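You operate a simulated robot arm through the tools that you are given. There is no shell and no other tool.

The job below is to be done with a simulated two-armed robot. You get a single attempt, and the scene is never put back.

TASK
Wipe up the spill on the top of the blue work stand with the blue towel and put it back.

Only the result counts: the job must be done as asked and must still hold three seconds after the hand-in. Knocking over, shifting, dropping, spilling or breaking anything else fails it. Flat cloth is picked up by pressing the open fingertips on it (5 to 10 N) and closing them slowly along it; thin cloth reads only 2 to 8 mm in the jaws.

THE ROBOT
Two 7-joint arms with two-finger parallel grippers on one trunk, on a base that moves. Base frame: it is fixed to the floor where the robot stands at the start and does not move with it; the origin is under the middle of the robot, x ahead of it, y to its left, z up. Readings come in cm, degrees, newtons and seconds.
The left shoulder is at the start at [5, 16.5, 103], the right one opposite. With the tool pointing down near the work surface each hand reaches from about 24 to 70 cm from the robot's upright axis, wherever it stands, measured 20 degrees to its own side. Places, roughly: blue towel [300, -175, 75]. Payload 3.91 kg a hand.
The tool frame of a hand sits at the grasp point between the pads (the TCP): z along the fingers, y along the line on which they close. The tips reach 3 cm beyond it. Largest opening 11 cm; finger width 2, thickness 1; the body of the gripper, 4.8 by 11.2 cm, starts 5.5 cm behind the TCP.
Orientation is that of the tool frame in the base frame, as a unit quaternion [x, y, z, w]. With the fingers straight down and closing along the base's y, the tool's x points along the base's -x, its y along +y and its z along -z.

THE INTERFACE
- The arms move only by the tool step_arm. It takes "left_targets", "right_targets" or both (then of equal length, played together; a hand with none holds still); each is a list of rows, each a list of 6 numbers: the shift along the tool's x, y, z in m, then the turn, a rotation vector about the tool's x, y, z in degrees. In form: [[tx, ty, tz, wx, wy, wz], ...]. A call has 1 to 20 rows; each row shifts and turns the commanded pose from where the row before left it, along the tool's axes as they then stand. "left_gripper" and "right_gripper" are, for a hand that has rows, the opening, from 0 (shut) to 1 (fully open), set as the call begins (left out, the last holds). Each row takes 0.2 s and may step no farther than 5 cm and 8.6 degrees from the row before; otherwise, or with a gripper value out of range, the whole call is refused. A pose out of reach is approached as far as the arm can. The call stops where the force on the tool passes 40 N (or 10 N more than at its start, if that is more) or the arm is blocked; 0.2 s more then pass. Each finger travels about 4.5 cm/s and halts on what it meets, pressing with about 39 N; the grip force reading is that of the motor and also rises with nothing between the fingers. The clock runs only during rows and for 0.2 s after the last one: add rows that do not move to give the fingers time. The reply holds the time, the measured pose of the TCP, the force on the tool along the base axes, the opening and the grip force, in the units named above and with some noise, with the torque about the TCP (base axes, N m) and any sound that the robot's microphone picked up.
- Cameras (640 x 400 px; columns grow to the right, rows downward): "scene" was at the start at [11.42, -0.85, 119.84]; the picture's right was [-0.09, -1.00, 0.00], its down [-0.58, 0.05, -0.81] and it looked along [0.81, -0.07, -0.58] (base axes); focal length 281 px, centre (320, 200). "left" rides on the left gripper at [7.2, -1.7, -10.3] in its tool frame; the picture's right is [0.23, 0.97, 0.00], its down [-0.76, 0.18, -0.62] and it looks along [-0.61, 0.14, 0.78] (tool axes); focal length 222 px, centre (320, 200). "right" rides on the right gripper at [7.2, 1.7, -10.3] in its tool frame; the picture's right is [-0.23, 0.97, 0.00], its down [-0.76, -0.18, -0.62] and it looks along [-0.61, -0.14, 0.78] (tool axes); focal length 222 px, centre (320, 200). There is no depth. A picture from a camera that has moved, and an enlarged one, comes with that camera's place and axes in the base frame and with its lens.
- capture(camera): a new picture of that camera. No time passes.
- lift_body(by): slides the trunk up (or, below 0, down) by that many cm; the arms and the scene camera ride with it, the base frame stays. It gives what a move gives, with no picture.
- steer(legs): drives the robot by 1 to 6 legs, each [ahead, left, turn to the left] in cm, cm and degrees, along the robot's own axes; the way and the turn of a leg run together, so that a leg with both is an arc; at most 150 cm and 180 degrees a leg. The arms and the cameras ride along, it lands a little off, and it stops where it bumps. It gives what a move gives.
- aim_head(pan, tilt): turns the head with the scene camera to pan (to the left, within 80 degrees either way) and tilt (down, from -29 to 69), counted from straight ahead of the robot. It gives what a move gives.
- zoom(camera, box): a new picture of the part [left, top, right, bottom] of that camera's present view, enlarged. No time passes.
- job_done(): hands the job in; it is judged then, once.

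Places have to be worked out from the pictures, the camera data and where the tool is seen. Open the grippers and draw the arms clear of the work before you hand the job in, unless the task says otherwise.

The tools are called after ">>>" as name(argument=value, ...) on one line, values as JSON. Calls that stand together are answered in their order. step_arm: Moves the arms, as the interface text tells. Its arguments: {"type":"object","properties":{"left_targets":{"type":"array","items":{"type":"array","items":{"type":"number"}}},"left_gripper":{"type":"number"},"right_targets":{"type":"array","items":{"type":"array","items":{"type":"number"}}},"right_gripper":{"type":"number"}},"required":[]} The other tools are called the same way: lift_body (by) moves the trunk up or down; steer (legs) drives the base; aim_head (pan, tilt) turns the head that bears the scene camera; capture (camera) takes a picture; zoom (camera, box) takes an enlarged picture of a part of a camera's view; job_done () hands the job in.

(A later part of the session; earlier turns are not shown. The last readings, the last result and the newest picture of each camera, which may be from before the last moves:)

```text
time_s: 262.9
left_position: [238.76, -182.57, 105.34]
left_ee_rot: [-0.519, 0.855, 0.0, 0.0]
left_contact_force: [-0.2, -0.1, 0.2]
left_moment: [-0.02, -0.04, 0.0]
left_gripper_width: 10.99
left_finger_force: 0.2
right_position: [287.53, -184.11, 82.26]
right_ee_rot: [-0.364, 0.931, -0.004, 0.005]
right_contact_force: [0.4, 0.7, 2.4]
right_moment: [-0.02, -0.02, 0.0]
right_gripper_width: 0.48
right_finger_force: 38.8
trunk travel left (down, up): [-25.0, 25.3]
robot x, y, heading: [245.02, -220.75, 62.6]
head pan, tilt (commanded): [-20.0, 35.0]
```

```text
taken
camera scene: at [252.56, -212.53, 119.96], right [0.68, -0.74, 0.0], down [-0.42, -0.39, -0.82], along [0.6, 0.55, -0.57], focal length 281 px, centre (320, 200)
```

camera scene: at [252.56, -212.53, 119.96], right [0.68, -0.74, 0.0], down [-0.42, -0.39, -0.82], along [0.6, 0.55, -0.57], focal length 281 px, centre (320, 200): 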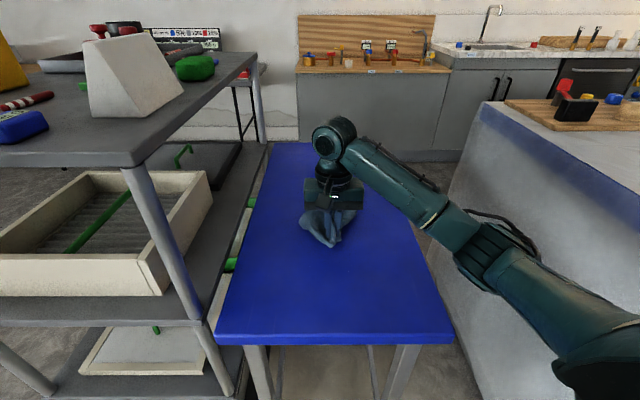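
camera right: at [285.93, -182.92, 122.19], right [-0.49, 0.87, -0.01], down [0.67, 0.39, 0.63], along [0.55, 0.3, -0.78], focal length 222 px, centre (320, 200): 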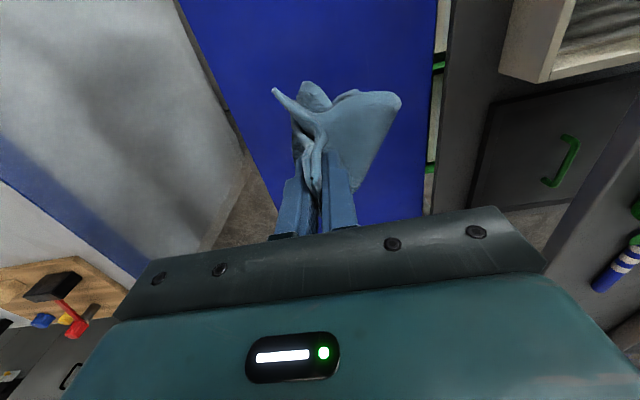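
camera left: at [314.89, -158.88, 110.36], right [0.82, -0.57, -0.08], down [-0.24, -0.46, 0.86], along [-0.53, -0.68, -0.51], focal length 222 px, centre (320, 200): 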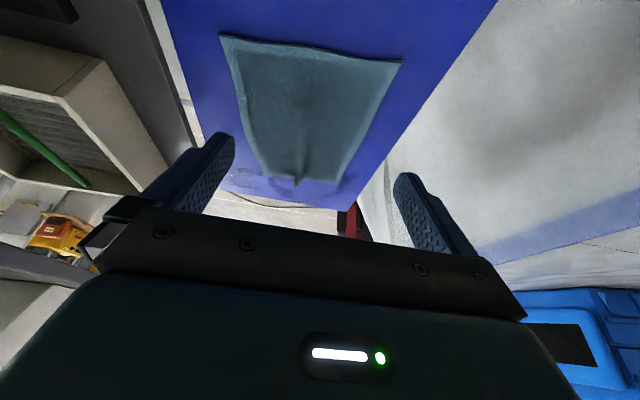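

Laid down with 2 N contact. I release the cloth, lift away and pull the hand back to see how it lies.

>>> step_arm(right_targets=[[0, 0, 0, 0, 0, 0], [0, 0, 0, 0, 0, 0], [0, 0, -0.01, 0, 0, 0], [0, 0, -0.03, 0, 0, 0], [0, 0, -0.04, 0, 0, 0], [0, 0, -0.04, 0, 0, 0], [0, -0.04, -0.02, 0, 0, 0], [0, -0.04, 0, 0, 0, 0], [0, -0.04, 0, 0, 0, 0]], right_gripper=0.3)

>>> aim_head(pan=-20, tilt=45)

>>> capture(camera="scene")

>>> zoom(camera="scene", box=[220, 60, 420, 210])

```text
time_s: 264.9
left_position: [238.76, -182.56, 105.33]
left_ee_rot: [-0.519, 0.855, -0.001, 0.0]
left_contact_force: [0.1, 0.3, 1.3]
left_moment: [0.05, -0.03, -0.01]
left_gripper_width: 11.0
left_finger_force: 0.0
right_position: [295.55, -192.72, 96.43]
right_ee_rot: [-0.364, 0.932, -0.003, 0.004]
right_contact_force: [0.5, 0.1, -0.2]
right_moment: [0.0, -0.02, 0.01]
right_gripper_width: 3.31
right_finger_force: 0.1
trunk travel left (down, up): [-25.0, 25.3]
robot x, y, heading: [244.91, -221.11, 62.6]
head pan, tilt (commanded): [-20.0, 35.0]
```

```text
time_s: 265.6
left_position: [238.79, -182.59, 105.41]
left_ee_rot: [-0.519, 0.855, 0.0, -0.001]
left_contact_force: [0.4, 0.0, 1.4]
left_moment: [0.04, -0.02, 0.0]
left_gripper_width: 10.96
left_finger_force: 0.0
right_position: [295.41, -192.63, 96.42]
right_ee_rot: [-0.364, 0.931, -0.004, 0.005]
right_contact_force: [0.6, -0.8, 0.0]
right_moment: [0.01, 0.0, -0.03]
right_gripper_width: 3.33
right_finger_force: 0.1
trunk travel left (down, up): [-25.0, 25.3]
robot x, y, heading: [244.65, -220.81, 62.6]
head pan, tilt (commanded): [-20.0, 45.0]
```

```text
taken
camera scene: at [252.07, -212.98, 118.48], right [0.68, -0.74, 0.0], down [-0.52, -0.48, -0.71], along [0.52, 0.48, -0.71], focal length 281 px, centre (320, 200)
```

scene: 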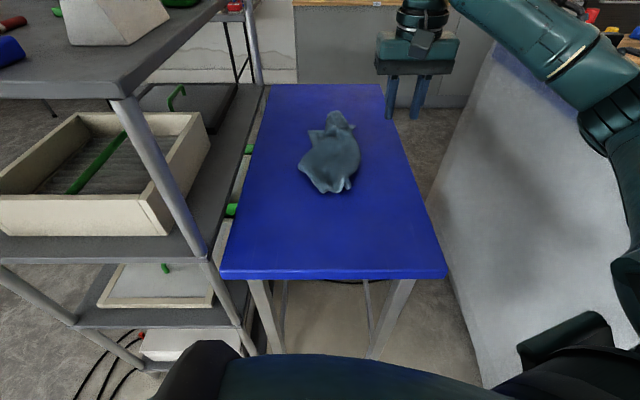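

```text
2.67 times, centred on (320, 135) of scene
camera zoom: at [252.07, -212.98, 118.48], right [0.68, -0.74, 0.0], down [-0.52, -0.48, -0.71], along [0.52, 0.48, -0.71], focal length 750 px, centre (320, 373)
```

zoom: 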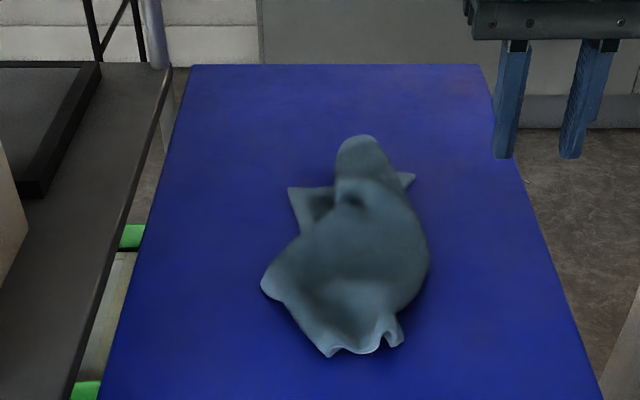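

The stand is clean, and the towel lies crumpled at about s 11–45. I must finish from the far end, where the towel's own place (s 28–58, v -7–17) is in easy reach. I back out the way I came.

>>> steer(legs=[[-29.2, 12.5, 0], [1.7, 51.5, 0], [0, 0, -19.8]])

>>> aim_head(pan=0, tilt=25)

>>> capture(camera="scene")

```text
time_s: 273.4
left_position: [182.16, -177.22, 105.37]
left_ee_rot: [-0.37, 0.929, 0.0, 0.0]
left_contact_force: [0.3, -0.6, 1.6]
left_moment: [-0.02, -0.02, 0.0]
left_gripper_width: 11.0
left_finger_force: 0.2
right_position: [232.34, -205.27, 96.54]
right_ee_rot: [-0.205, 0.979, -0.004, 0.004]
right_contact_force: [-0.5, 0.2, 0.8]
right_moment: [-0.02, 0.01, -0.02]
right_gripper_width: 3.29
right_finger_force: 0.0
trunk travel left (down, up): [-25.0, 25.3]
robot x, y, heading: [175.47, -215.37, 43.3]
head pan, tilt (commanded): [-20.0, 45.0]
```

```text
time_s: 274.3
left_position: [182.02, -177.23, 105.26]
left_ee_rot: [-0.37, 0.929, 0.0, 0.0]
left_contact_force: [-0.1, -0.1, 0.2]
left_moment: [0.02, 0.02, 0.0]
left_gripper_width: 11.0
left_finger_force: 0.1
right_position: [232.41, -205.43, 96.54]
right_ee_rot: [-0.205, 0.979, -0.005, 0.003]
right_contact_force: [0.4, 0.0, 0.6]
right_moment: [0.04, -0.01, 0.0]
right_gripper_width: 3.31
right_finger_force: 0.0
trunk travel left (down, up): [-25.0, 25.3]
robot x, y, heading: [175.3, -215.61, 43.5]
head pan, tilt (commanded): [0.0, 25.0]
```

```text
taken
camera scene: at [183.9, -207.34, 121.53], right [0.69, -0.73, 0.0], down [-0.31, -0.29, -0.91], along [0.66, 0.62, -0.42], focal length 281 px, centre (320, 200)
```

scene: 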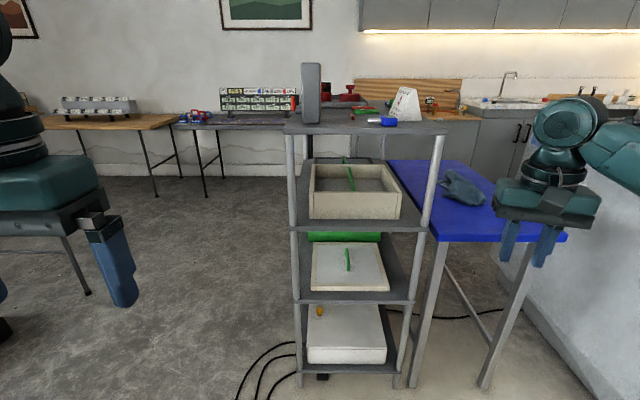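

All as left. I sidestep into the aisle and drive up past the trolley to beyond the far end.

>>> steer(legs=[[0, 72, 0], [130, 0, -0.7]])

>>> capture(camera="scene")

```text
time_s: 287.1
left_position: [226.1, -36.24, 105.27]
left_ee_rot: [-0.373, 0.928, 0.0, -0.001]
left_contact_force: [-0.1, 0.9, -0.6]
left_moment: [-0.01, 0.02, 0.05]
left_gripper_width: 10.99
left_finger_force: 0.0
right_position: [276.57, -64.15, 96.39]
right_ee_rot: [-0.206, 0.978, -0.005, 0.004]
right_contact_force: [0.3, 0.1, -1.2]
right_moment: [0.0, 0.0, -0.01]
right_gripper_width: 3.29
right_finger_force: 0.1
trunk travel left (down, up): [-25.0, 25.3]
robot x, y, heading: [219.55, -74.86, 44.0]
head pan, tilt (commanded): [0.0, 25.0]
```

```text
taken
camera scene: at [228.17, -66.36, 121.53], right [0.69, -0.72, 0.0], down [-0.31, -0.29, -0.91], along [0.66, 0.63, -0.42], focal length 281 px, centre (320, 200)
```

scene: 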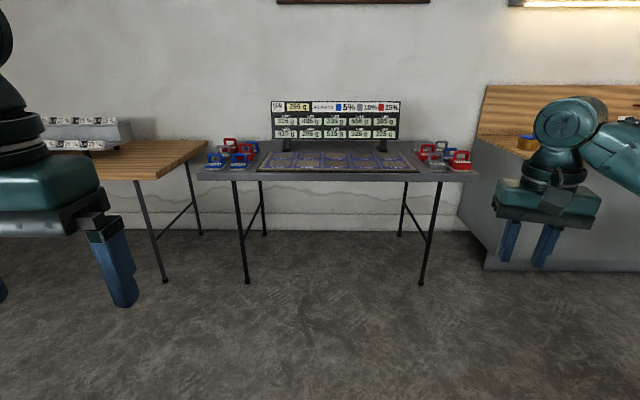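

A table stands ahead at s≈180, so I tuck the right hand in first, then go on 74 cm and turn left to heading about 176°.

>>> step_arm(right_targets=[[0.039, -0.007, 0, 0, 0, 0], [0.039, -0.007, 0, 0, 0, 0], [0.039, -0.007, 0, 0, 0, 0], [0.039, -0.007, 0, 0, 0, 0], [0.039, -0.007, 0, 0, 0, 0], [0.035, -0.007, 0, 0, 0, 0], [0, 0, 0, 0, 0, 0]], right_gripper=0.3)

>>> steer(legs=[[74, 0, 0], [0, 0, 132.5]])

>>> aim_head(pan=60, tilt=25)

>>> capture(camera="scene")

```text
time_s: 288.7
left_position: [226.15, -36.34, 105.29]
left_ee_rot: [-0.373, 0.928, 0.0, 0.001]
left_contact_force: [0.6, -0.1, -0.4]
left_moment: [-0.01, -0.03, -0.02]
left_gripper_width: 11.02
left_finger_force: 0.1
right_position: [257.4, -77.26, 96.4]
right_ee_rot: [-0.206, 0.978, -0.004, 0.004]
right_contact_force: [-0.2, 0.8, -0.9]
right_moment: [-0.01, 0.03, -0.02]
right_gripper_width: 3.3
right_finger_force: 0.1
trunk travel left (down, up): [-25.0, 25.3]
robot x, y, heading: [219.79, -74.39, 43.6]
head pan, tilt (commanded): [0.0, 25.0]
```

```text
time_s: 298.3
left_position: [241.96, -43.68, 105.42]
left_ee_rot: [1.0, -0.031, 0.0, 0.0]
left_contact_force: [-0.4, 0.5, 0.0]
left_moment: [0.03, 0.01, 0.0]
left_gripper_width: 11.02
left_finger_force: 0.0
right_position: [250.78, 7.1, 96.42]
right_ee_rot: [0.979, -0.203, -0.001, -0.006]
right_contact_force: [-0.3, 0.3, 0.4]
right_moment: [-0.01, 0.01, 0.0]
right_gripper_width: 3.31
right_finger_force: 0.0
trunk travel left (down, up): [-25.0, 25.3]
robot x, y, heading: [274.38, -22.4, 176.4]
head pan, tilt (commanded): [0.0, 25.0]
```

```text
time_s: 299.6
left_position: [241.81, -43.68, 105.43]
left_ee_rot: [1.0, -0.031, 0.0, -0.001]
left_contact_force: [0.2, -0.3, 0.4]
left_moment: [-0.02, -0.02, 0.01]
left_gripper_width: 11.0
left_finger_force: 0.1
right_position: [250.76, 7.11, 96.37]
right_ee_rot: [0.979, -0.202, -0.002, -0.005]
right_contact_force: [0.3, -0.2, 0.3]
right_moment: [0.01, -0.02, 0.02]
right_gripper_width: 3.29
right_finger_force: 0.0
trunk travel left (down, up): [-25.0, 25.3]
robot x, y, heading: [274.52, -22.35, 176.6]
head pan, tilt (commanded): [60.0, 25.0]
```

```text
taken
camera scene: at [266.28, -29.96, 121.53], right [-0.83, 0.55, 0.0], down [0.23, 0.35, -0.91], along [-0.5, -0.75, -0.42], focal length 281 px, centre (320, 200)
```

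scene: 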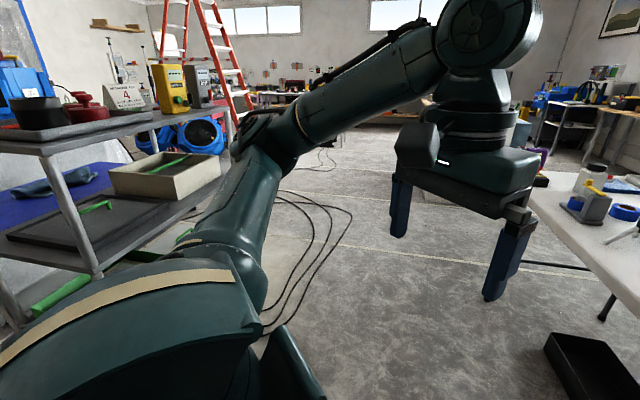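

I'm level with the far end at s≈114, v≈132. I step outward to s≈140 for clearance, then across to the stand's axis.

>>> steer(legs=[[-18.1, -18.7, 0], [-91, 88, 0]])

>>> aim_head(pan=45, tilt=30)

>>> capture(camera="scene")

```text
time_s: 309.5
left_position: [349.16, -119.26, 105.34]
left_ee_rot: [0.999, -0.034, 0.0, 0.0]
left_contact_force: [1.6, 0.9, 0.7]
left_moment: [-0.02, -0.02, -0.04]
left_gripper_width: 11.01
left_finger_force: 0.0
right_position: [358.45, -68.38, 96.5]
right_ee_rot: [0.978, -0.207, -0.001, -0.005]
right_contact_force: [-0.5, -0.4, -0.3]
right_moment: [-0.01, -0.03, -0.01]
right_gripper_width: 3.3
right_finger_force: 0.2
trunk travel left (down, up): [-25.0, 25.3]
robot x, y, heading: [382.14, -98.36, 176.2]
head pan, tilt (commanded): [60.0, 25.0]
```

```text
time_s: 310.3
left_position: [349.22, -119.2, 105.36]
left_ee_rot: [0.999, -0.035, -0.001, 0.0]
left_contact_force: [-0.2, 0.6, -0.9]
left_moment: [0.01, -0.01, -0.01]
left_gripper_width: 11.0
left_finger_force: 0.1
right_position: [358.5, -68.38, 96.43]
right_ee_rot: [0.978, -0.207, -0.001, -0.006]
right_contact_force: [0.7, -0.1, 0.5]
right_moment: [-0.04, -0.01, -0.04]
right_gripper_width: 3.32
right_finger_force: 0.0
trunk travel left (down, up): [-25.0, 25.3]
robot x, y, heading: [381.68, -98.08, 176.1]
head pan, tilt (commanded): [45.0, 30.0]
```

```text
taken
camera scene: at [372.02, -103.91, 120.74], right [-0.66, 0.75, 0.0], down [0.38, 0.33, -0.87], along [-0.65, -0.57, -0.5], focal length 281 px, centre (320, 200)
```

scene: 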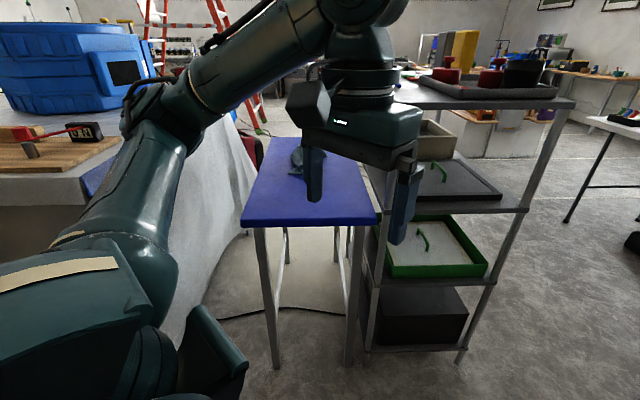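

In place beyond the far end again. I point the left hand down the stand's axis as before and move in.

>>> step_arm(left_targets=[[-0.0069, 0.0348, 0, 0, 0, 0], [-0.0069, 0.0348, 0, 0, 0, 0], [-0.0069, 0.0348, 0, 0, 0, 0], [-0.0069, 0.0348, 0, 0, 0, 0], [0, 0, 0, 0, 0, -7.8], [0, 0, 0, 0, 0, -7.8], [0, 0, 0, 0, 0, -7.8], [0, 0, 0, 0, 0, -7.8], [0, 0, 0, 0, 0, -7.8], [0, 0, 0, 0, 0, -7.8], [0, 0, 0, 0, 0, 0]], left_gripper=1.0)

>>> steer(legs=[[29.2, 28.2, 0]])

>>> aim_head(pan=46, tilt=45)

>>> capture(camera="scene")

>>> capture(camera="left")

```text
time_s: 312.7
left_position: [345.49, -132.85, 105.31]
left_ee_rot: [0.931, 0.365, 0.0, -0.001]
left_contact_force: [0.4, -0.2, 0.1]
left_moment: [0.02, 0.0, 0.0]
left_gripper_width: 10.99
left_finger_force: 0.1
right_position: [358.48, -68.37, 96.47]
right_ee_rot: [0.978, -0.207, -0.002, -0.006]
right_contact_force: [-0.1, -0.1, -0.1]
right_moment: [-0.01, 0.04, 0.01]
right_gripper_width: 3.32
right_finger_force: 0.1
trunk travel left (down, up): [-25.0, 25.3]
robot x, y, heading: [382.22, -98.24, 176.1]
head pan, tilt (commanded): [45.0, 30.0]
```

```text
time_s: 315.7
left_position: [313.43, -158.66, 105.25]
left_ee_rot: [0.931, 0.364, 0.0, 0.0]
left_contact_force: [-0.3, -0.1, -0.3]
left_moment: [0.0, -0.02, -0.02]
left_gripper_width: 10.99
left_finger_force: 0.1
right_position: [326.62, -94.24, 96.44]
right_ee_rot: [0.978, -0.208, -0.001, -0.005]
right_contact_force: [1.2, -0.1, -0.9]
right_moment: [-0.01, 0.0, -0.04]
right_gripper_width: 3.3
right_finger_force: 0.0
trunk travel left (down, up): [-25.0, 25.3]
robot x, y, heading: [350.05, -123.88, 175.9]
head pan, tilt (commanded): [45.0, 30.0]
```

```text
time_s: 316.5
left_position: [313.53, -158.7, 105.28]
left_ee_rot: [0.931, 0.364, 0.0, 0.0]
left_contact_force: [0.5, -0.1, 0.1]
left_moment: [0.0, 0.04, -0.01]
left_gripper_width: 10.99
left_finger_force: 0.0
right_position: [326.73, -94.16, 96.42]
right_ee_rot: [0.978, -0.208, -0.002, -0.006]
right_contact_force: [-0.8, 0.2, 0.0]
right_moment: [-0.02, -0.02, 0.04]
right_gripper_width: 3.35
right_finger_force: 0.1
trunk travel left (down, up): [-25.0, 25.3]
robot x, y, heading: [349.96, -124.17, 175.8]
head pan, tilt (commanded): [46.0, 45.0]
```

```text
taken
camera scene: at [340.89, -129.25, 118.48], right [-0.67, 0.75, 0.0], down [0.53, 0.47, -0.71], along [-0.53, -0.47, -0.71], focal length 281 px, centre (320, 200)
```

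scene: 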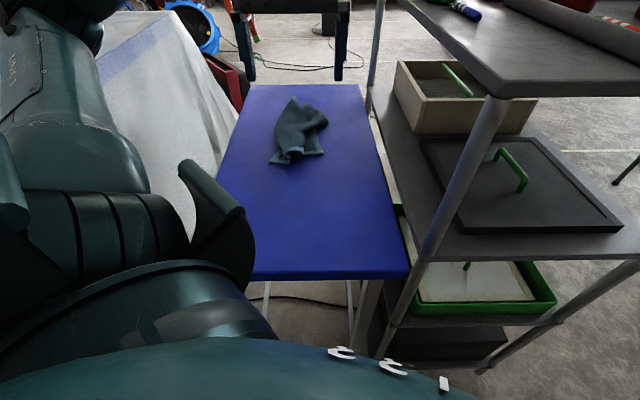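

```text
taken
camera left: at [317.75, -152.46, 115.67], right [0.83, -0.56, 0.0], down [-0.44, -0.65, 0.62], along [-0.35, -0.52, -0.78], focal length 222 px, centre (320, 200)
```

left: 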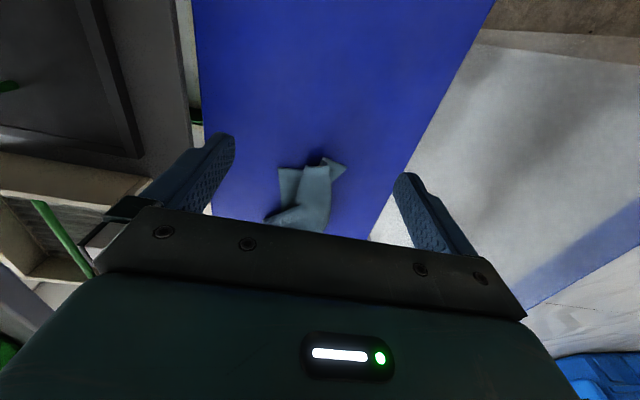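

I'm at the far station (s≈101). I zoom in on the crumpled towel to find its corners.

>>> zoom(camera="scene", box=[240, 80, 360, 180])

>>> zoom(camera="left", box=[230, 120, 400, 240])

```text
4.00 times, centred on (300, 130) of scene
camera zoom: at [340.89, -129.25, 118.48], right [-0.67, 0.75, 0.0], down [0.53, 0.47, -0.71], along [-0.53, -0.47, -0.71], focal length 1124 px, centre (400, 480)
```

zoom: 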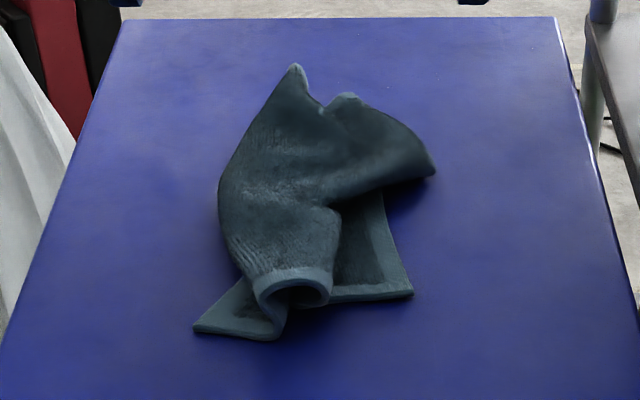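

```text
3.33 times, centred on (315, 180) of left
camera zoom: at [317.75, -152.46, 115.67], right [0.83, -0.56, 0.0], down [-0.44, -0.65, 0.62], along [-0.35, -0.52, -0.78], focal length 740 px, centre (337, 267)
```

zoom: 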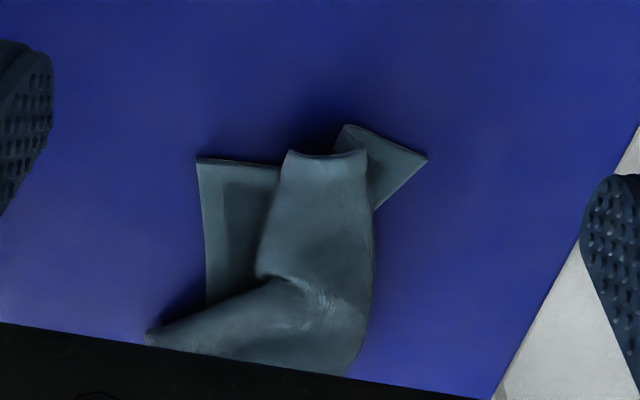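

The towel's far edge runs from its -v corner at (s 37, v -3) over a raised loop to its +v corner at (s 34, v 10). I'll pull these corners back to their places; first the +v corner: I move over it (s 32, v 7.7) with a 3 cm opening and lower.

>>> step_arm(left_targets=[[-0.047, -0.006, 0, 0, 0, 0], [-0.046, -0.006, 0, 0, 0, 0], [-0.046, -0.006, 0, 0, 0, 0], [-0.046, -0.006, 0, 0, 0, 0], [0, 0, 0.045, 0, 0, 0], [0, 0, 0.045, 0, 0, 0], [0, 0, 0.045, 0, 0, 0], [0, 0, 0.04, 0, 0, 0], [0, 0, 0.03, 0, 0, 0], [0, 0, 0, 0, 0, 0]], left_gripper=0.27)

>>> capture(camera="left")

>>> zoom(camera="scene", box=[240, 70, 380, 180])

```text
time_s: 318.7
left_position: [297.95, -169.25, 84.76]
left_ee_rot: [0.931, 0.364, -0.001, 0.001]
left_contact_force: [-0.4, 0.4, -0.4]
left_moment: [0.0, 0.0, -0.02]
left_gripper_width: 2.98
left_finger_force: 0.0
right_position: [326.62, -94.24, 96.33]
right_ee_rot: [0.978, -0.208, -0.001, -0.005]
right_contact_force: [0.1, 0.9, -0.1]
right_moment: [-0.02, 0.02, -0.03]
right_gripper_width: 3.34
right_finger_force: 0.1
trunk travel left (down, up): [-25.0, 25.3]
robot x, y, heading: [349.87, -124.31, 175.9]
head pan, tilt (commanded): [46.0, 45.0]
```

```text
taken
camera left: at [302.25, -163.18, 95.12], right [0.83, -0.56, 0.0], down [-0.44, -0.65, 0.62], along [-0.35, -0.52, -0.78], focal length 222 px, centre (320, 200)
```

left: 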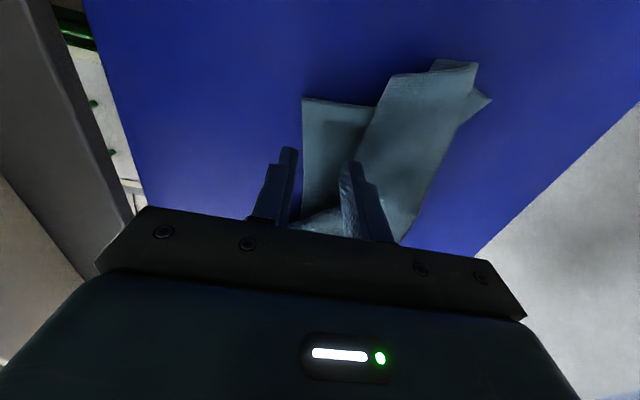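

```text
3.64 times, centred on (310, 125) of scene
camera zoom: at [340.89, -129.25, 118.47], right [-0.67, 0.75, 0.0], down [0.53, 0.47, -0.71], along [-0.53, -0.47, -0.71], focal length 1022 px, centre (356, 473)
```

zoom: 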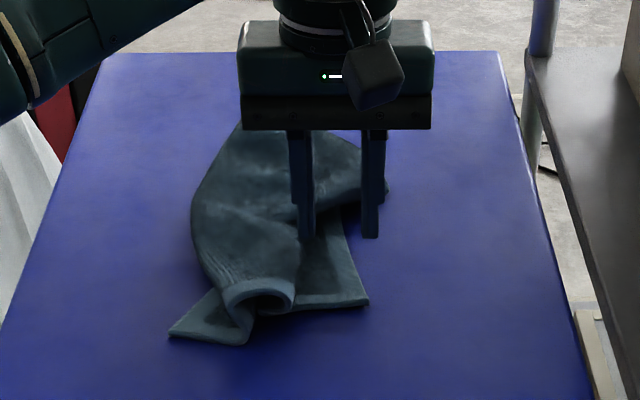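

The corner's side edge is about 1.4 cm to the +v side of the TCP and the far edge 3.2 cm toward me. I shift slightly inward onto the flat flap, narrow the opening to 2.4 cm and lower to contact.

>>> step_arm(left_targets=[[0.01, 0.009, 0, 0, 0, 0], [0, 0, 0.015, 0, 0, 0], [0, 0, 0.014, 0, 0, 0], [0, 0, 0.004, 0, 0, 0], [0, 0, 0, 0, 0, 0]], left_gripper=0.22)

>>> capture(camera="left")

```text
time_s: 319.9
left_position: [299.6, -169.32, 81.77]
left_ee_rot: [0.931, 0.365, -0.003, 0.0]
left_contact_force: [1.4, -1.5, 15.7]
left_moment: [-0.22, -0.28, 0.01]
left_gripper_width: 2.49
left_finger_force: 1.3
right_position: [326.83, -94.12, 96.4]
right_ee_rot: [0.978, -0.208, -0.001, -0.005]
right_contact_force: [0.3, 0.2, 0.1]
right_moment: [-0.05, 0.04, 0.0]
right_gripper_width: 3.27
right_finger_force: 0.1
trunk travel left (down, up): [-25.0, 25.3]
robot x, y, heading: [349.91, -124.4, 175.8]
head pan, tilt (commanded): [46.0, 45.0]
```

```text
taken
camera left: at [303.89, -163.14, 91.96], right [0.83, -0.56, 0.0], down [-0.44, -0.65, 0.63], along [-0.35, -0.52, -0.78], focal length 222 px, centre (320, 200)
```

left: 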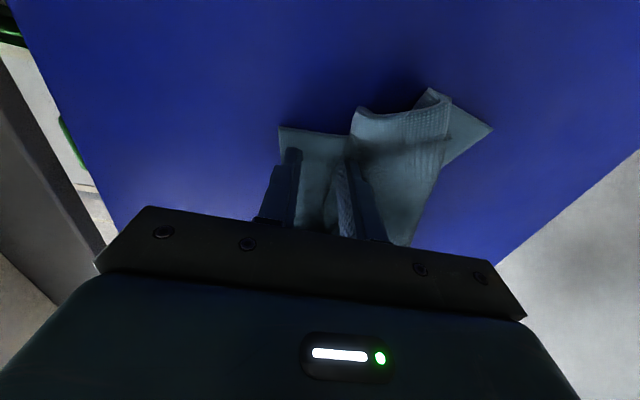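

Contact at 15.7 N, a bit uneven. I ease up 1.5 mm and close in stages.

>>> step_arm(left_targets=[[0, 0, -0.0015, 0, 0, 0], [0, 0, 0, 0, 0, 0]], left_gripper=0.15)

>>> step_arm(left_targets=[[0, 0, 0, 0, 0, 0], [0, 0, 0, 0, 0, 0]], left_gripper=0.08)

>>> step_arm(left_targets=[[0, 0, 0, 0, 0, 0], [0, 0, 0, 0, 0, 0], [0, 0, 0, 0, 0, 0]], left_gripper=0.0)

>>> capture(camera="left")

```text
time_s: 320.5
left_position: [299.54, -169.31, 81.7]
left_ee_rot: [0.932, 0.364, -0.001, 0.002]
left_contact_force: [0.2, -1.0, 11.3]
left_moment: [-0.17, -0.1, -0.01]
left_gripper_width: 1.67
left_finger_force: 0.2
right_position: [326.74, -94.02, 96.4]
right_ee_rot: [0.978, -0.208, -0.002, -0.005]
right_contact_force: [-0.5, -0.1, -1.1]
right_moment: [0.02, 0.01, -0.05]
right_gripper_width: 3.27
right_finger_force: 0.0
trunk travel left (down, up): [-25.0, 25.3]
robot x, y, heading: [350.15, -123.76, 175.7]
head pan, tilt (commanded): [46.0, 45.0]
```

```text
time_s: 321.1
left_position: [299.65, -169.35, 81.62]
left_ee_rot: [0.931, 0.364, -0.001, 0.0]
left_contact_force: [2.0, -1.0, 10.7]
left_moment: [-0.17, -0.13, 0.0]
left_gripper_width: 1.03
left_finger_force: 1.4
right_position: [326.81, -94.23, 96.42]
right_ee_rot: [0.978, -0.208, -0.002, -0.005]
right_contact_force: [0.5, 0.7, -0.4]
right_moment: [0.03, 0.02, 0.0]
right_gripper_width: 3.29
right_finger_force: 0.3
trunk travel left (down, up): [-25.0, 25.3]
robot x, y, heading: [349.83, -123.92, 175.9]
head pan, tilt (commanded): [46.0, 45.0]
```

```text
time_s: 321.9
left_position: [299.61, -169.19, 81.74]
left_ee_rot: [0.931, 0.364, -0.001, 0.0]
left_contact_force: [1.2, -1.9, 10.5]
left_moment: [-0.14, -0.12, 0.03]
left_gripper_width: 0.01
left_finger_force: 38.2
right_position: [326.61, -94.11, 96.45]
right_ee_rot: [0.978, -0.207, -0.002, -0.006]
right_contact_force: [-0.2, -0.3, -0.2]
right_moment: [0.02, 0.04, -0.01]
right_gripper_width: 3.3
right_finger_force: 0.0
trunk travel left (down, up): [-25.0, 25.3]
robot x, y, heading: [349.83, -123.63, 175.9]
head pan, tilt (commanded): [46.0, 45.0]
```

```text
taken
camera left: at [303.84, -163.13, 92.02], right [0.83, -0.56, 0.0], down [-0.44, -0.65, 0.62], along [-0.35, -0.52, -0.78], focal length 222 px, centre (320, 200)
```

left: 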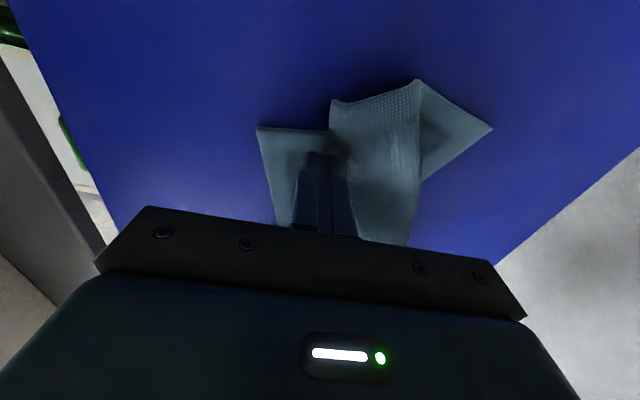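

The fingers closed on nothing (0 mm) – but the flap did move along with the finger, so pressing and sliding drags the cloth well. I'll use closed fingertips: press on this corner's flap and slide it outward toward its place.

>>> step_arm(left_targets=[[0, 0, -0.03, 0, 0, 0], [0, -0.015, 0, 0, 0, 0], [0, 0, 0.03, 0, 0, 0], [0, 0, 0.003, 0, 0, 0], [0, 0, 0, 0, 0, 0]], left_gripper=0.0)

```text
time_s: 323.1
left_position: [298.5, -168.22, 81.39]
left_ee_rot: [0.931, 0.364, -0.001, 0.0]
left_contact_force: [0.6, -0.1, 4.2]
left_moment: [-0.02, -0.02, 0.03]
left_gripper_width: 0.03
left_finger_force: 37.4
right_position: [326.79, -94.17, 96.44]
right_ee_rot: [0.978, -0.207, -0.002, -0.005]
right_contact_force: [-0.5, -0.1, -0.2]
right_moment: [-0.01, -0.01, 0.0]
right_gripper_width: 3.31
right_finger_force: 0.1
trunk travel left (down, up): [-25.0, 25.3]
robot x, y, heading: [349.97, -124.44, 175.8]
head pan, tilt (commanded): [46.0, 45.0]
```

4 N on the flap. I press a touch more and slide 8 cm diagonally outward (+s, +v).

>>> step_arm(left_targets=[[0, 0, 0.002, 0, 0, 0], [0.008, -0.007, 0, 0, 0, 0], [0.01, -0.008, 0, 0, 0, 0], [0.01, -0.008, 0, 0, 0, 0], [0.01, -0.008, 0, 0, 0, 0], [0.01, -0.008, 0, 0, 0, 0], [0.01, -0.008, 0, 0, 0, 0], [0, 0, 0, 0, 0, 0]], left_gripper=0.0)

>>> capture(camera="left")

>>> zoom(camera="scene", box=[240, 70, 380, 200])

```text
time_s: 324.9
left_position: [299.69, -160.74, 81.27]
left_ee_rot: [0.931, 0.364, -0.001, -0.001]
left_contact_force: [-0.3, -3.5, 13.4]
left_moment: [-0.1, 0.01, -0.02]
left_gripper_width: 0.04
left_finger_force: 37.7
right_position: [326.68, -94.27, 96.42]
right_ee_rot: [0.978, -0.208, -0.002, -0.005]
right_contact_force: [0.3, 0.1, 0.5]
right_moment: [0.03, 0.0, 0.02]
right_gripper_width: 3.29
right_finger_force: 0.0
trunk travel left (down, up): [-25.0, 25.3]
robot x, y, heading: [350.43, -124.33, 175.8]
head pan, tilt (commanded): [46.0, 45.0]
```

```text
taken
camera left: at [303.92, -154.62, 91.62], right [0.83, -0.56, 0.0], down [-0.44, -0.65, 0.62], along [-0.35, -0.52, -0.78], focal length 222 px, centre (320, 200)
```

left: 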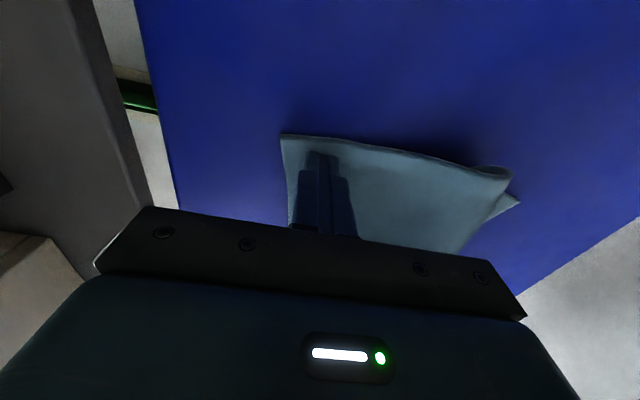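

```text
3.08 times, centred on (310, 135) of scene
camera zoom: at [340.97, -129.2, 118.49], right [-0.67, 0.75, 0.0], down [0.53, 0.47, -0.71], along [-0.53, -0.47, -0.71], focal length 865 px, centre (351, 400)
```

zoom: 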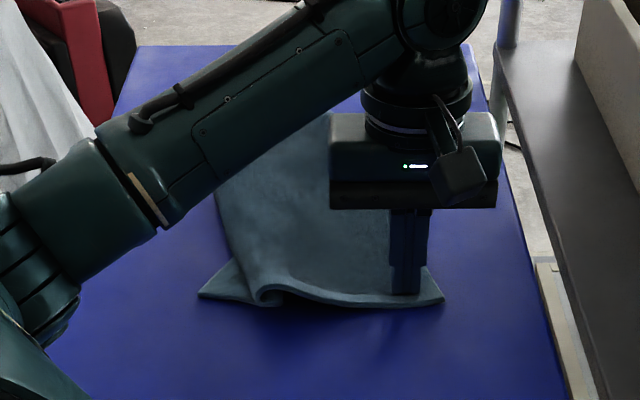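

Pressing and sliding works very well: the far edge is unrolling. I keep sliding this corner toward its place at s≈58, v≈17.

>>> step_arm(left_targets=[[0.012, -0.001, 0, 0, 0, 0], [0.014, -0.0015, 0, 0, 0, 0], [0.014, -0.0015, 0, 0, 0, 0], [0.014, -0.0015, 0, 0, 0, 0], [0.014, -0.0015, 0, 0, 0, 0], [0.014, -0.0015, 0, 0, 0, 0], [0.014, -0.0015, 0, 0, 0, 0], [0.014, -0.0015, 0, 0, 0, 0], [0.014, -0.0015, 0, 0, 0, 0], [0.014, -0.001, 0, 0, 0, 0], [0.014, -0.001, 0, 0, 0, 0], [0, 0, 0, 0, 0, 0]], left_gripper=0.0)

>>> capture(camera="left")

>>> capture(camera="scene")

```text
time_s: 327.5
left_position: [309.78, -149.25, 81.4]
left_ee_rot: [0.932, 0.364, 0.0, 0.0]
left_contact_force: [-2.9, -2.7, 16.3]
left_moment: [-0.12, 0.1, -0.04]
left_gripper_width: 0.0
left_finger_force: 37.5
right_position: [326.68, -94.19, 96.3]
right_ee_rot: [0.978, -0.209, -0.002, -0.005]
right_contact_force: [0.3, 0.0, 0.0]
right_moment: [-0.02, -0.04, 0.02]
right_gripper_width: 3.29
right_finger_force: 0.1
trunk travel left (down, up): [-25.0, 25.3]
robot x, y, heading: [350.15, -124.02, 175.8]
head pan, tilt (commanded): [46.0, 45.0]
```

```text
taken
camera left: at [314.04, -143.11, 91.61], right [0.83, -0.56, 0.0], down [-0.44, -0.65, 0.62], along [-0.35, -0.52, -0.78], focal length 222 px, centre (320, 200)
```

left: 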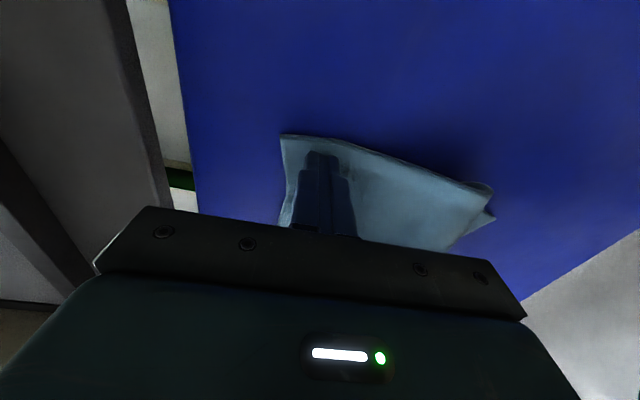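

```text
taken
camera scene: at [340.97, -129.21, 118.48], right [-0.67, 0.75, 0.0], down [0.53, 0.47, -0.71], along [-0.53, -0.47, -0.71], focal length 281 px, centre (320, 200)
```

scene: 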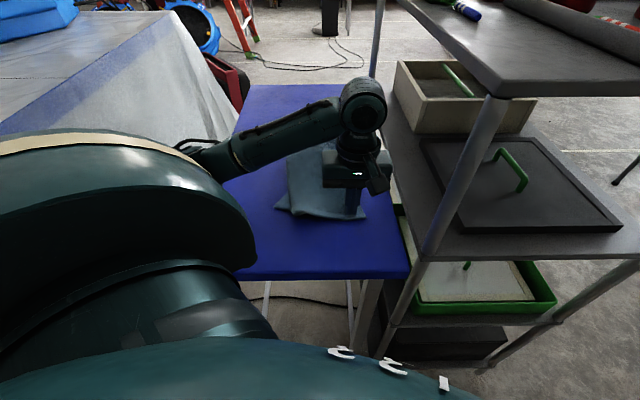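

The towel followed. The +v far corner is now near s≈56, v≈17. I lift the hand up and look at the whole towel.

>>> step_arm(left_targets=[[0, 0, -0.03, 0, 0, 0], [0, 0, -0.04, 0, 0, 0], [-0.03, 0.03, -0.04, 0, 0, 0], [-0.035, 0.03, -0.02, 0, 0, 0], [-0.04, 0.02, 0, 0, 0, 0], [-0.04, 0.02, 0, 0, 0, 0], [-0.04, 0.0, 0, 0, 0, 0], [0, 0, 0, 0, 0, 0]], left_gripper=0.0)

>>> zoom(camera="scene", box=[220, 80, 410, 280])

>>> capture(camera="left")

```text
refused: row 3 steps farther than a row can; nothing moved
```

```text
2.00 times, centred on (315, 180) of scene
camera zoom: at [340.97, -129.21, 118.48], right [-0.67, 0.75, 0.0], down [0.53, 0.47, -0.71], along [-0.53, -0.47, -0.71], focal length 562 px, centre (330, 240)
```

zoom: 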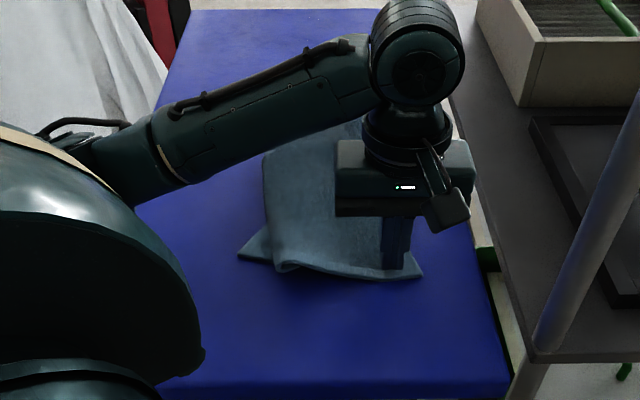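

```text
taken
camera left: at [314.04, -143.11, 91.61], right [0.83, -0.56, 0.0], down [-0.44, -0.65, 0.62], along [-0.35, -0.52, -0.78], focal length 222 px, centre (320, 200)
```

left: 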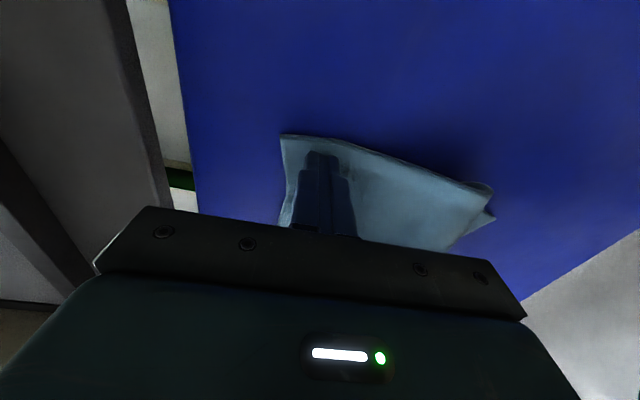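

One row stepped too far; I repeat the lift with smaller steps.

>>> step_arm(left_targets=[[0, 0, -0.03, 0, 0, 0], [0, 0, -0.04, 0, 0, 0], [0, 0, -0.04, 0, 0, 0], [-0.02, 0.02, -0.03, 0, 0, 0], [-0.04, 0.02, 0, 0, 0, 0], [-0.04, 0.02, 0, 0, 0, 0], [-0.04, 0.02, 0, 0, 0, 0], [-0.04, 0.0, 0, 0, 0, 0], [0, 0, 0, 0, 0, 0]], left_gripper=0.0)

>>> zoom(camera="scene", box=[220, 80, 410, 280])

>>> capture(camera="left")

```text
time_s: 329.5
left_position: [302.21, -167.76, 95.1]
left_ee_rot: [0.931, 0.364, 0.0, 0.0]
left_contact_force: [0.7, -0.7, -0.3]
left_moment: [-0.01, 0.01, -0.01]
left_gripper_width: 0.0
left_finger_force: 37.7
right_position: [326.63, -94.25, 96.37]
right_ee_rot: [0.978, -0.208, -0.002, -0.005]
right_contact_force: [0.1, -0.2, 0.2]
right_moment: [0.0, 0.04, -0.02]
right_gripper_width: 3.31
right_finger_force: 0.2
trunk travel left (down, up): [-25.0, 25.3]
robot x, y, heading: [349.99, -124.14, 175.9]
head pan, tilt (commanded): [46.0, 45.0]
```

```text
2.00 times, centred on (315, 180) of scene
camera zoom: at [340.89, -129.25, 118.47], right [-0.67, 0.75, 0.0], down [0.53, 0.47, -0.71], along [-0.53, -0.47, -0.71], focal length 562 px, centre (330, 240)
```

zoom: 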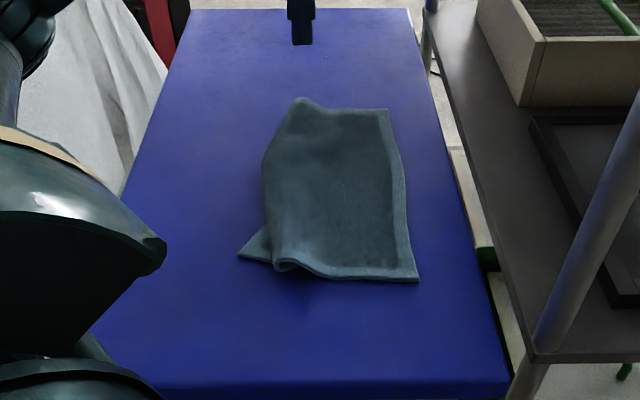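

```text
taken
camera left: at [306.44, -161.57, 105.46], right [0.83, -0.56, 0.0], down [-0.44, -0.65, 0.62], along [-0.35, -0.52, -0.78], focal length 222 px, centre (320, 200)
```

left: 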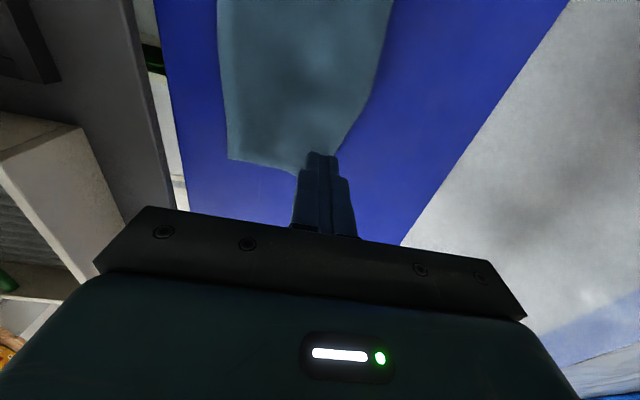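

The towel lies mostly flat now; only its -v side is folded under, with that far corner peeking out at (s 52, v 0). I move over that peeking flap and lower the closed fingers onto it.

>>> step_arm(left_targets=[[0.0398, 0.0123, 0, 0, 0, 0], [0.0398, 0.0123, 0, 0, 0, 0], [0.0398, 0.0123, 0, 0, 0, 0], [0.0398, 0.0123, 0, 0, 0, 0], [0, 0, 0.04, 0, 0, 0], [0, 0, 0.04, 0, 0, 0], [0, 0, 0.03, 0, 0, 0], [0, 0, 0, 0, 0, 0]], left_gripper=0.0)

>>> capture(camera="left")

>>> zoom(camera="scene", box=[230, 120, 390, 240])

```text
time_s: 331.3
left_position: [317.22, -160.61, 84.02]
left_ee_rot: [0.932, 0.363, 0.0, 0.0]
left_contact_force: [-0.4, 0.0, -0.1]
left_moment: [-0.02, -0.03, -0.01]
left_gripper_width: 0.0
left_finger_force: 37.9
right_position: [326.74, -94.05, 96.33]
right_ee_rot: [0.978, -0.207, -0.001, -0.006]
right_contact_force: [0.0, 0.6, 0.3]
right_moment: [-0.01, 0.0, -0.01]
right_gripper_width: 3.29
right_finger_force: 0.0
trunk travel left (down, up): [-25.0, 25.3]
robot x, y, heading: [350.15, -124.04, 175.7]
head pan, tilt (commanded): [46.0, 45.0]
```

```text
taken
camera left: at [321.32, -154.35, 94.46], right [0.83, -0.56, 0.0], down [-0.44, -0.65, 0.62], along [-0.35, -0.52, -0.78], focal length 222 px, centre (320, 200)
```

left: 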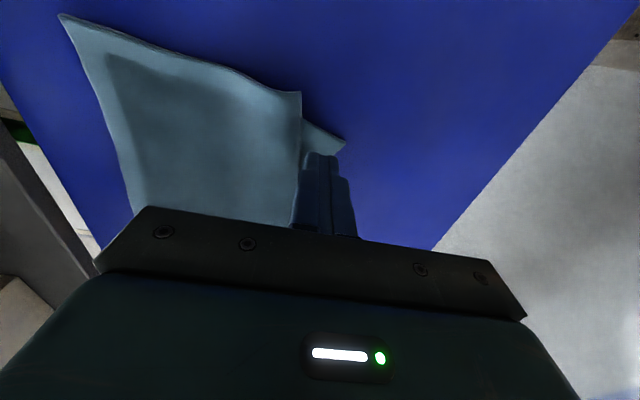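

```text
3.33 times, centred on (310, 180) of scene
camera zoom: at [340.89, -129.25, 118.47], right [-0.67, 0.75, 0.0], down [0.53, 0.47, -0.71], along [-0.53, -0.47, -0.71], focal length 937 px, centre (353, 267)
```

zoom: 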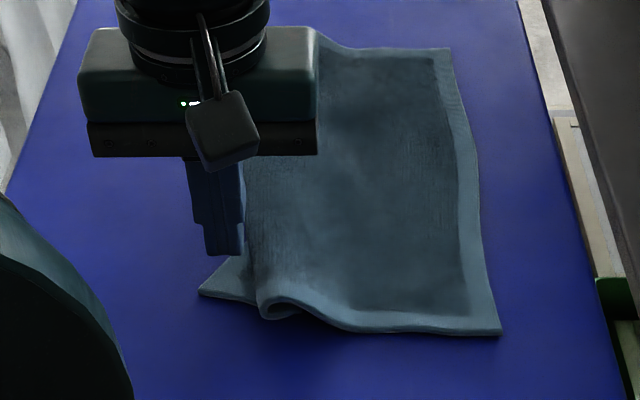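

The fingers hover right above the exposed flap. I press down and slide it out toward -v and a little +s.

>>> step_arm(left_targets=[[0, 0, 0.02, 0, 0, 0], [0, 0, 0.007, 0, 0, 0], [0, 0, 0.002, 0, 0, 0], [0.004, 0.008, 0, 0, 0, 0], [0.006, 0.01, 0, 0, 0, 0], [0.006, 0.01, 0, 0, 0, 0], [0.006, 0.011, 0, 0, 0, 0], [0.006, 0.011, 0, 0, 0, 0], [0.006, 0.011, 0, 0, 0, 0], [0.006, 0.011, 0, 0, 0, 0], [0, 0, 0, 0, 0, 0]], left_gripper=0.0)

>>> capture(camera="left")

>>> zoom(camera="scene", box=[220, 80, 410, 280])

```text
time_s: 333.7
left_position: [325.02, -163.02, 81.43]
left_ee_rot: [0.931, 0.364, 0.0, 0.0]
left_contact_force: [-0.3, 0.5, 1.0]
left_moment: [0.01, -0.02, 0.01]
left_gripper_width: 0.02
left_finger_force: 37.7
right_position: [326.93, -94.28, 96.39]
right_ee_rot: [0.978, -0.208, -0.001, -0.005]
right_contact_force: [-0.3, -1.0, 1.2]
right_moment: [-0.02, 0.05, 0.01]
right_gripper_width: 3.31
right_finger_force: 0.0
trunk travel left (down, up): [-25.0, 25.3]
robot x, y, heading: [350.23, -124.25, 175.6]
head pan, tilt (commanded): [46.0, 45.0]
```

```text
taken
camera left: at [329.26, -156.78, 91.76], right [0.83, -0.56, 0.0], down [-0.44, -0.65, 0.62], along [-0.35, -0.52, -0.78], focal length 222 px, centre (320, 200)
```

left: 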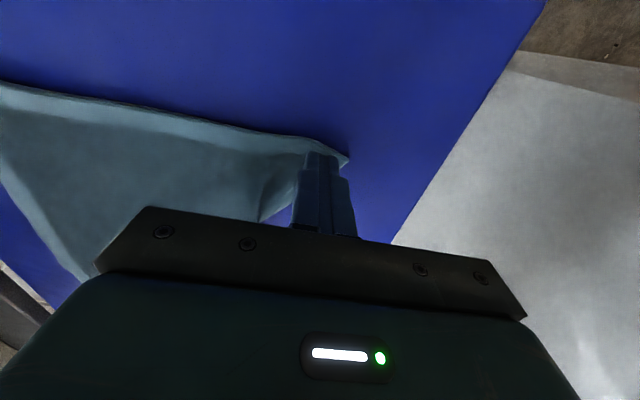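

```text
2.00 times, centred on (315, 180) of scene
camera zoom: at [340.9, -129.23, 118.47], right [-0.67, 0.75, 0.0], down [0.53, 0.47, -0.71], along [-0.53, -0.47, -0.71], focal length 562 px, centre (330, 240)
```

zoom: 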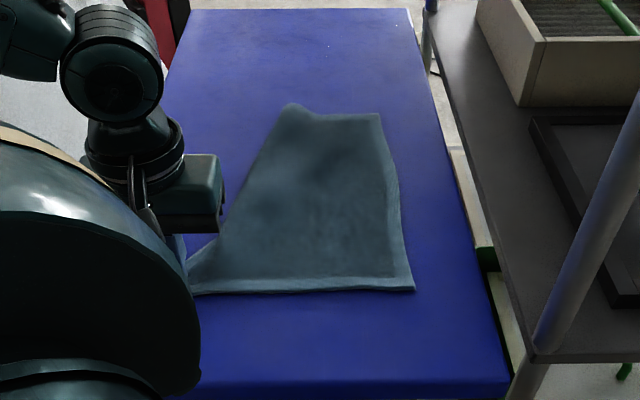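

The far edge is straight again, in its place. The near -v corner is still folded under along a diagonal. I lift the hand and look at the near edge from above.

>>> step_arm(left_targets=[[0, 0, -0.03, 0, 0, 0], [0, 0, -0.04, 0, 0, 0], [0, 0, -0.04, 0, 0, 0], [0, 0, -0.04, 0, 0, 0], [-0.03, -0.03, -0.02, 0, 0, 0], [-0.035, -0.03, 0, 0, 0, 0], [-0.04, -0.02, 0, 0, 0, 0], [-0.03, 0, 0, 0, 0, 0], [0, 0, 0, 0, 0, 0]], left_gripper=0.3)

>>> capture(camera="left")

>>> zoom(camera="scene", box=[220, 80, 410, 280])

```text
time_s: 335.7
left_position: [309.42, -166.42, 98.55]
left_ee_rot: [0.932, 0.364, 0.0, 0.0]
left_contact_force: [0.6, 0.1, 0.5]
left_moment: [-0.02, -0.02, 0.01]
left_gripper_width: 3.31
left_finger_force: 0.0
right_position: [326.74, -94.2, 96.32]
right_ee_rot: [0.978, -0.208, -0.001, -0.005]
right_contact_force: [-1.0, 0.0, -0.6]
right_moment: [-0.03, 0.0, -0.01]
right_gripper_width: 3.3
right_finger_force: 0.1
trunk travel left (down, up): [-25.0, 25.3]
robot x, y, heading: [350.14, -123.48, 175.8]
head pan, tilt (commanded): [46.0, 45.0]
```

```text
taken
camera left: at [313.68, -160.29, 108.85], right [0.83, -0.56, 0.0], down [-0.44, -0.65, 0.62], along [-0.35, -0.52, -0.78], focal length 222 px, centre (320, 200)
```

left: 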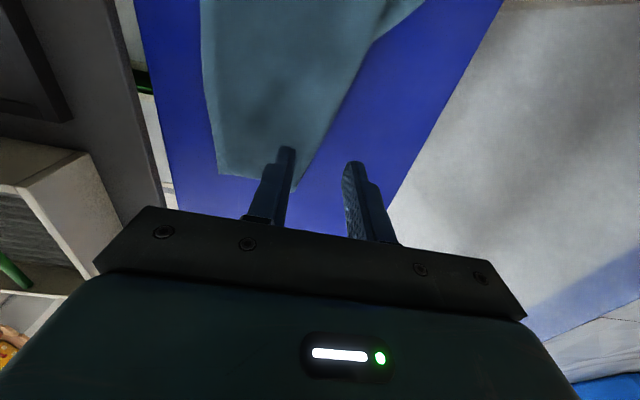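

```text
2.00 times, centred on (315, 180) of scene
camera zoom: at [340.89, -129.24, 118.47], right [-0.67, 0.75, 0.0], down [0.53, 0.47, -0.71], along [-0.53, -0.47, -0.71], focal length 562 px, centre (330, 240)
```

zoom: 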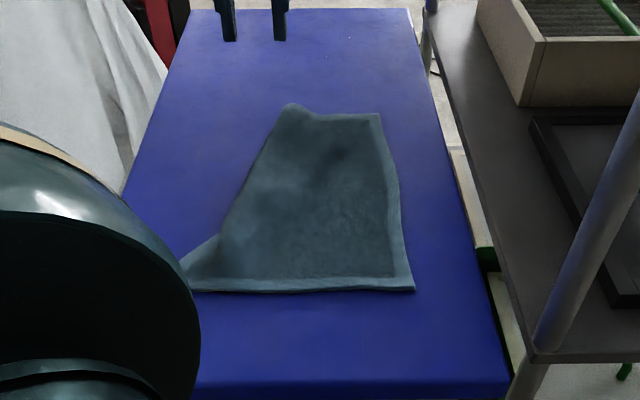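

I zoom in on the near edge where the fold starts.

>>> zoom(camera="scene", box=[275, 105, 375, 175])

>>> zoom(camera="left", box=[180, 60, 420, 210])

```text
5.71 times, centred on (325, 140) of scene
camera zoom: at [340.89, -129.24, 118.47], right [-0.67, 0.75, 0.0], down [0.53, 0.47, -0.71], along [-0.53, -0.47, -0.71], focal length 1606 px, centre (291, 543)
```

zoom: 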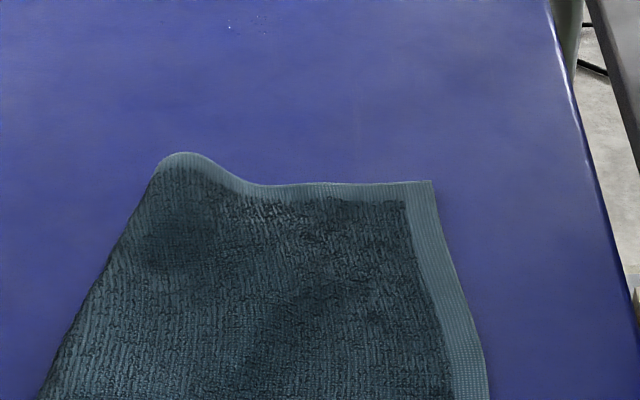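

```text
2.67 times, centred on (300, 135) of left
camera zoom: at [313.68, -160.29, 108.85], right [0.83, -0.56, 0.0], down [-0.44, -0.65, 0.62], along [-0.35, -0.52, -0.78], focal length 592 px, centre (373, 373)
```

zoom: 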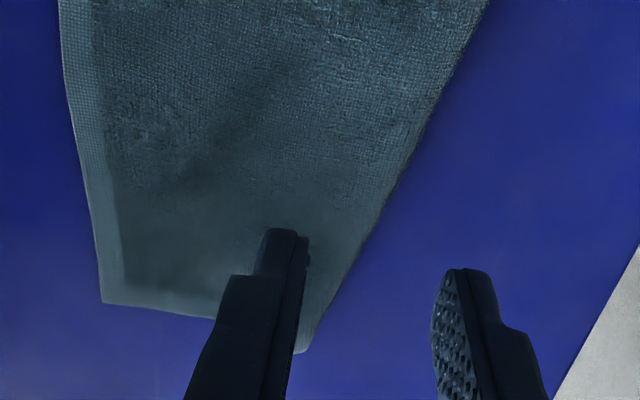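

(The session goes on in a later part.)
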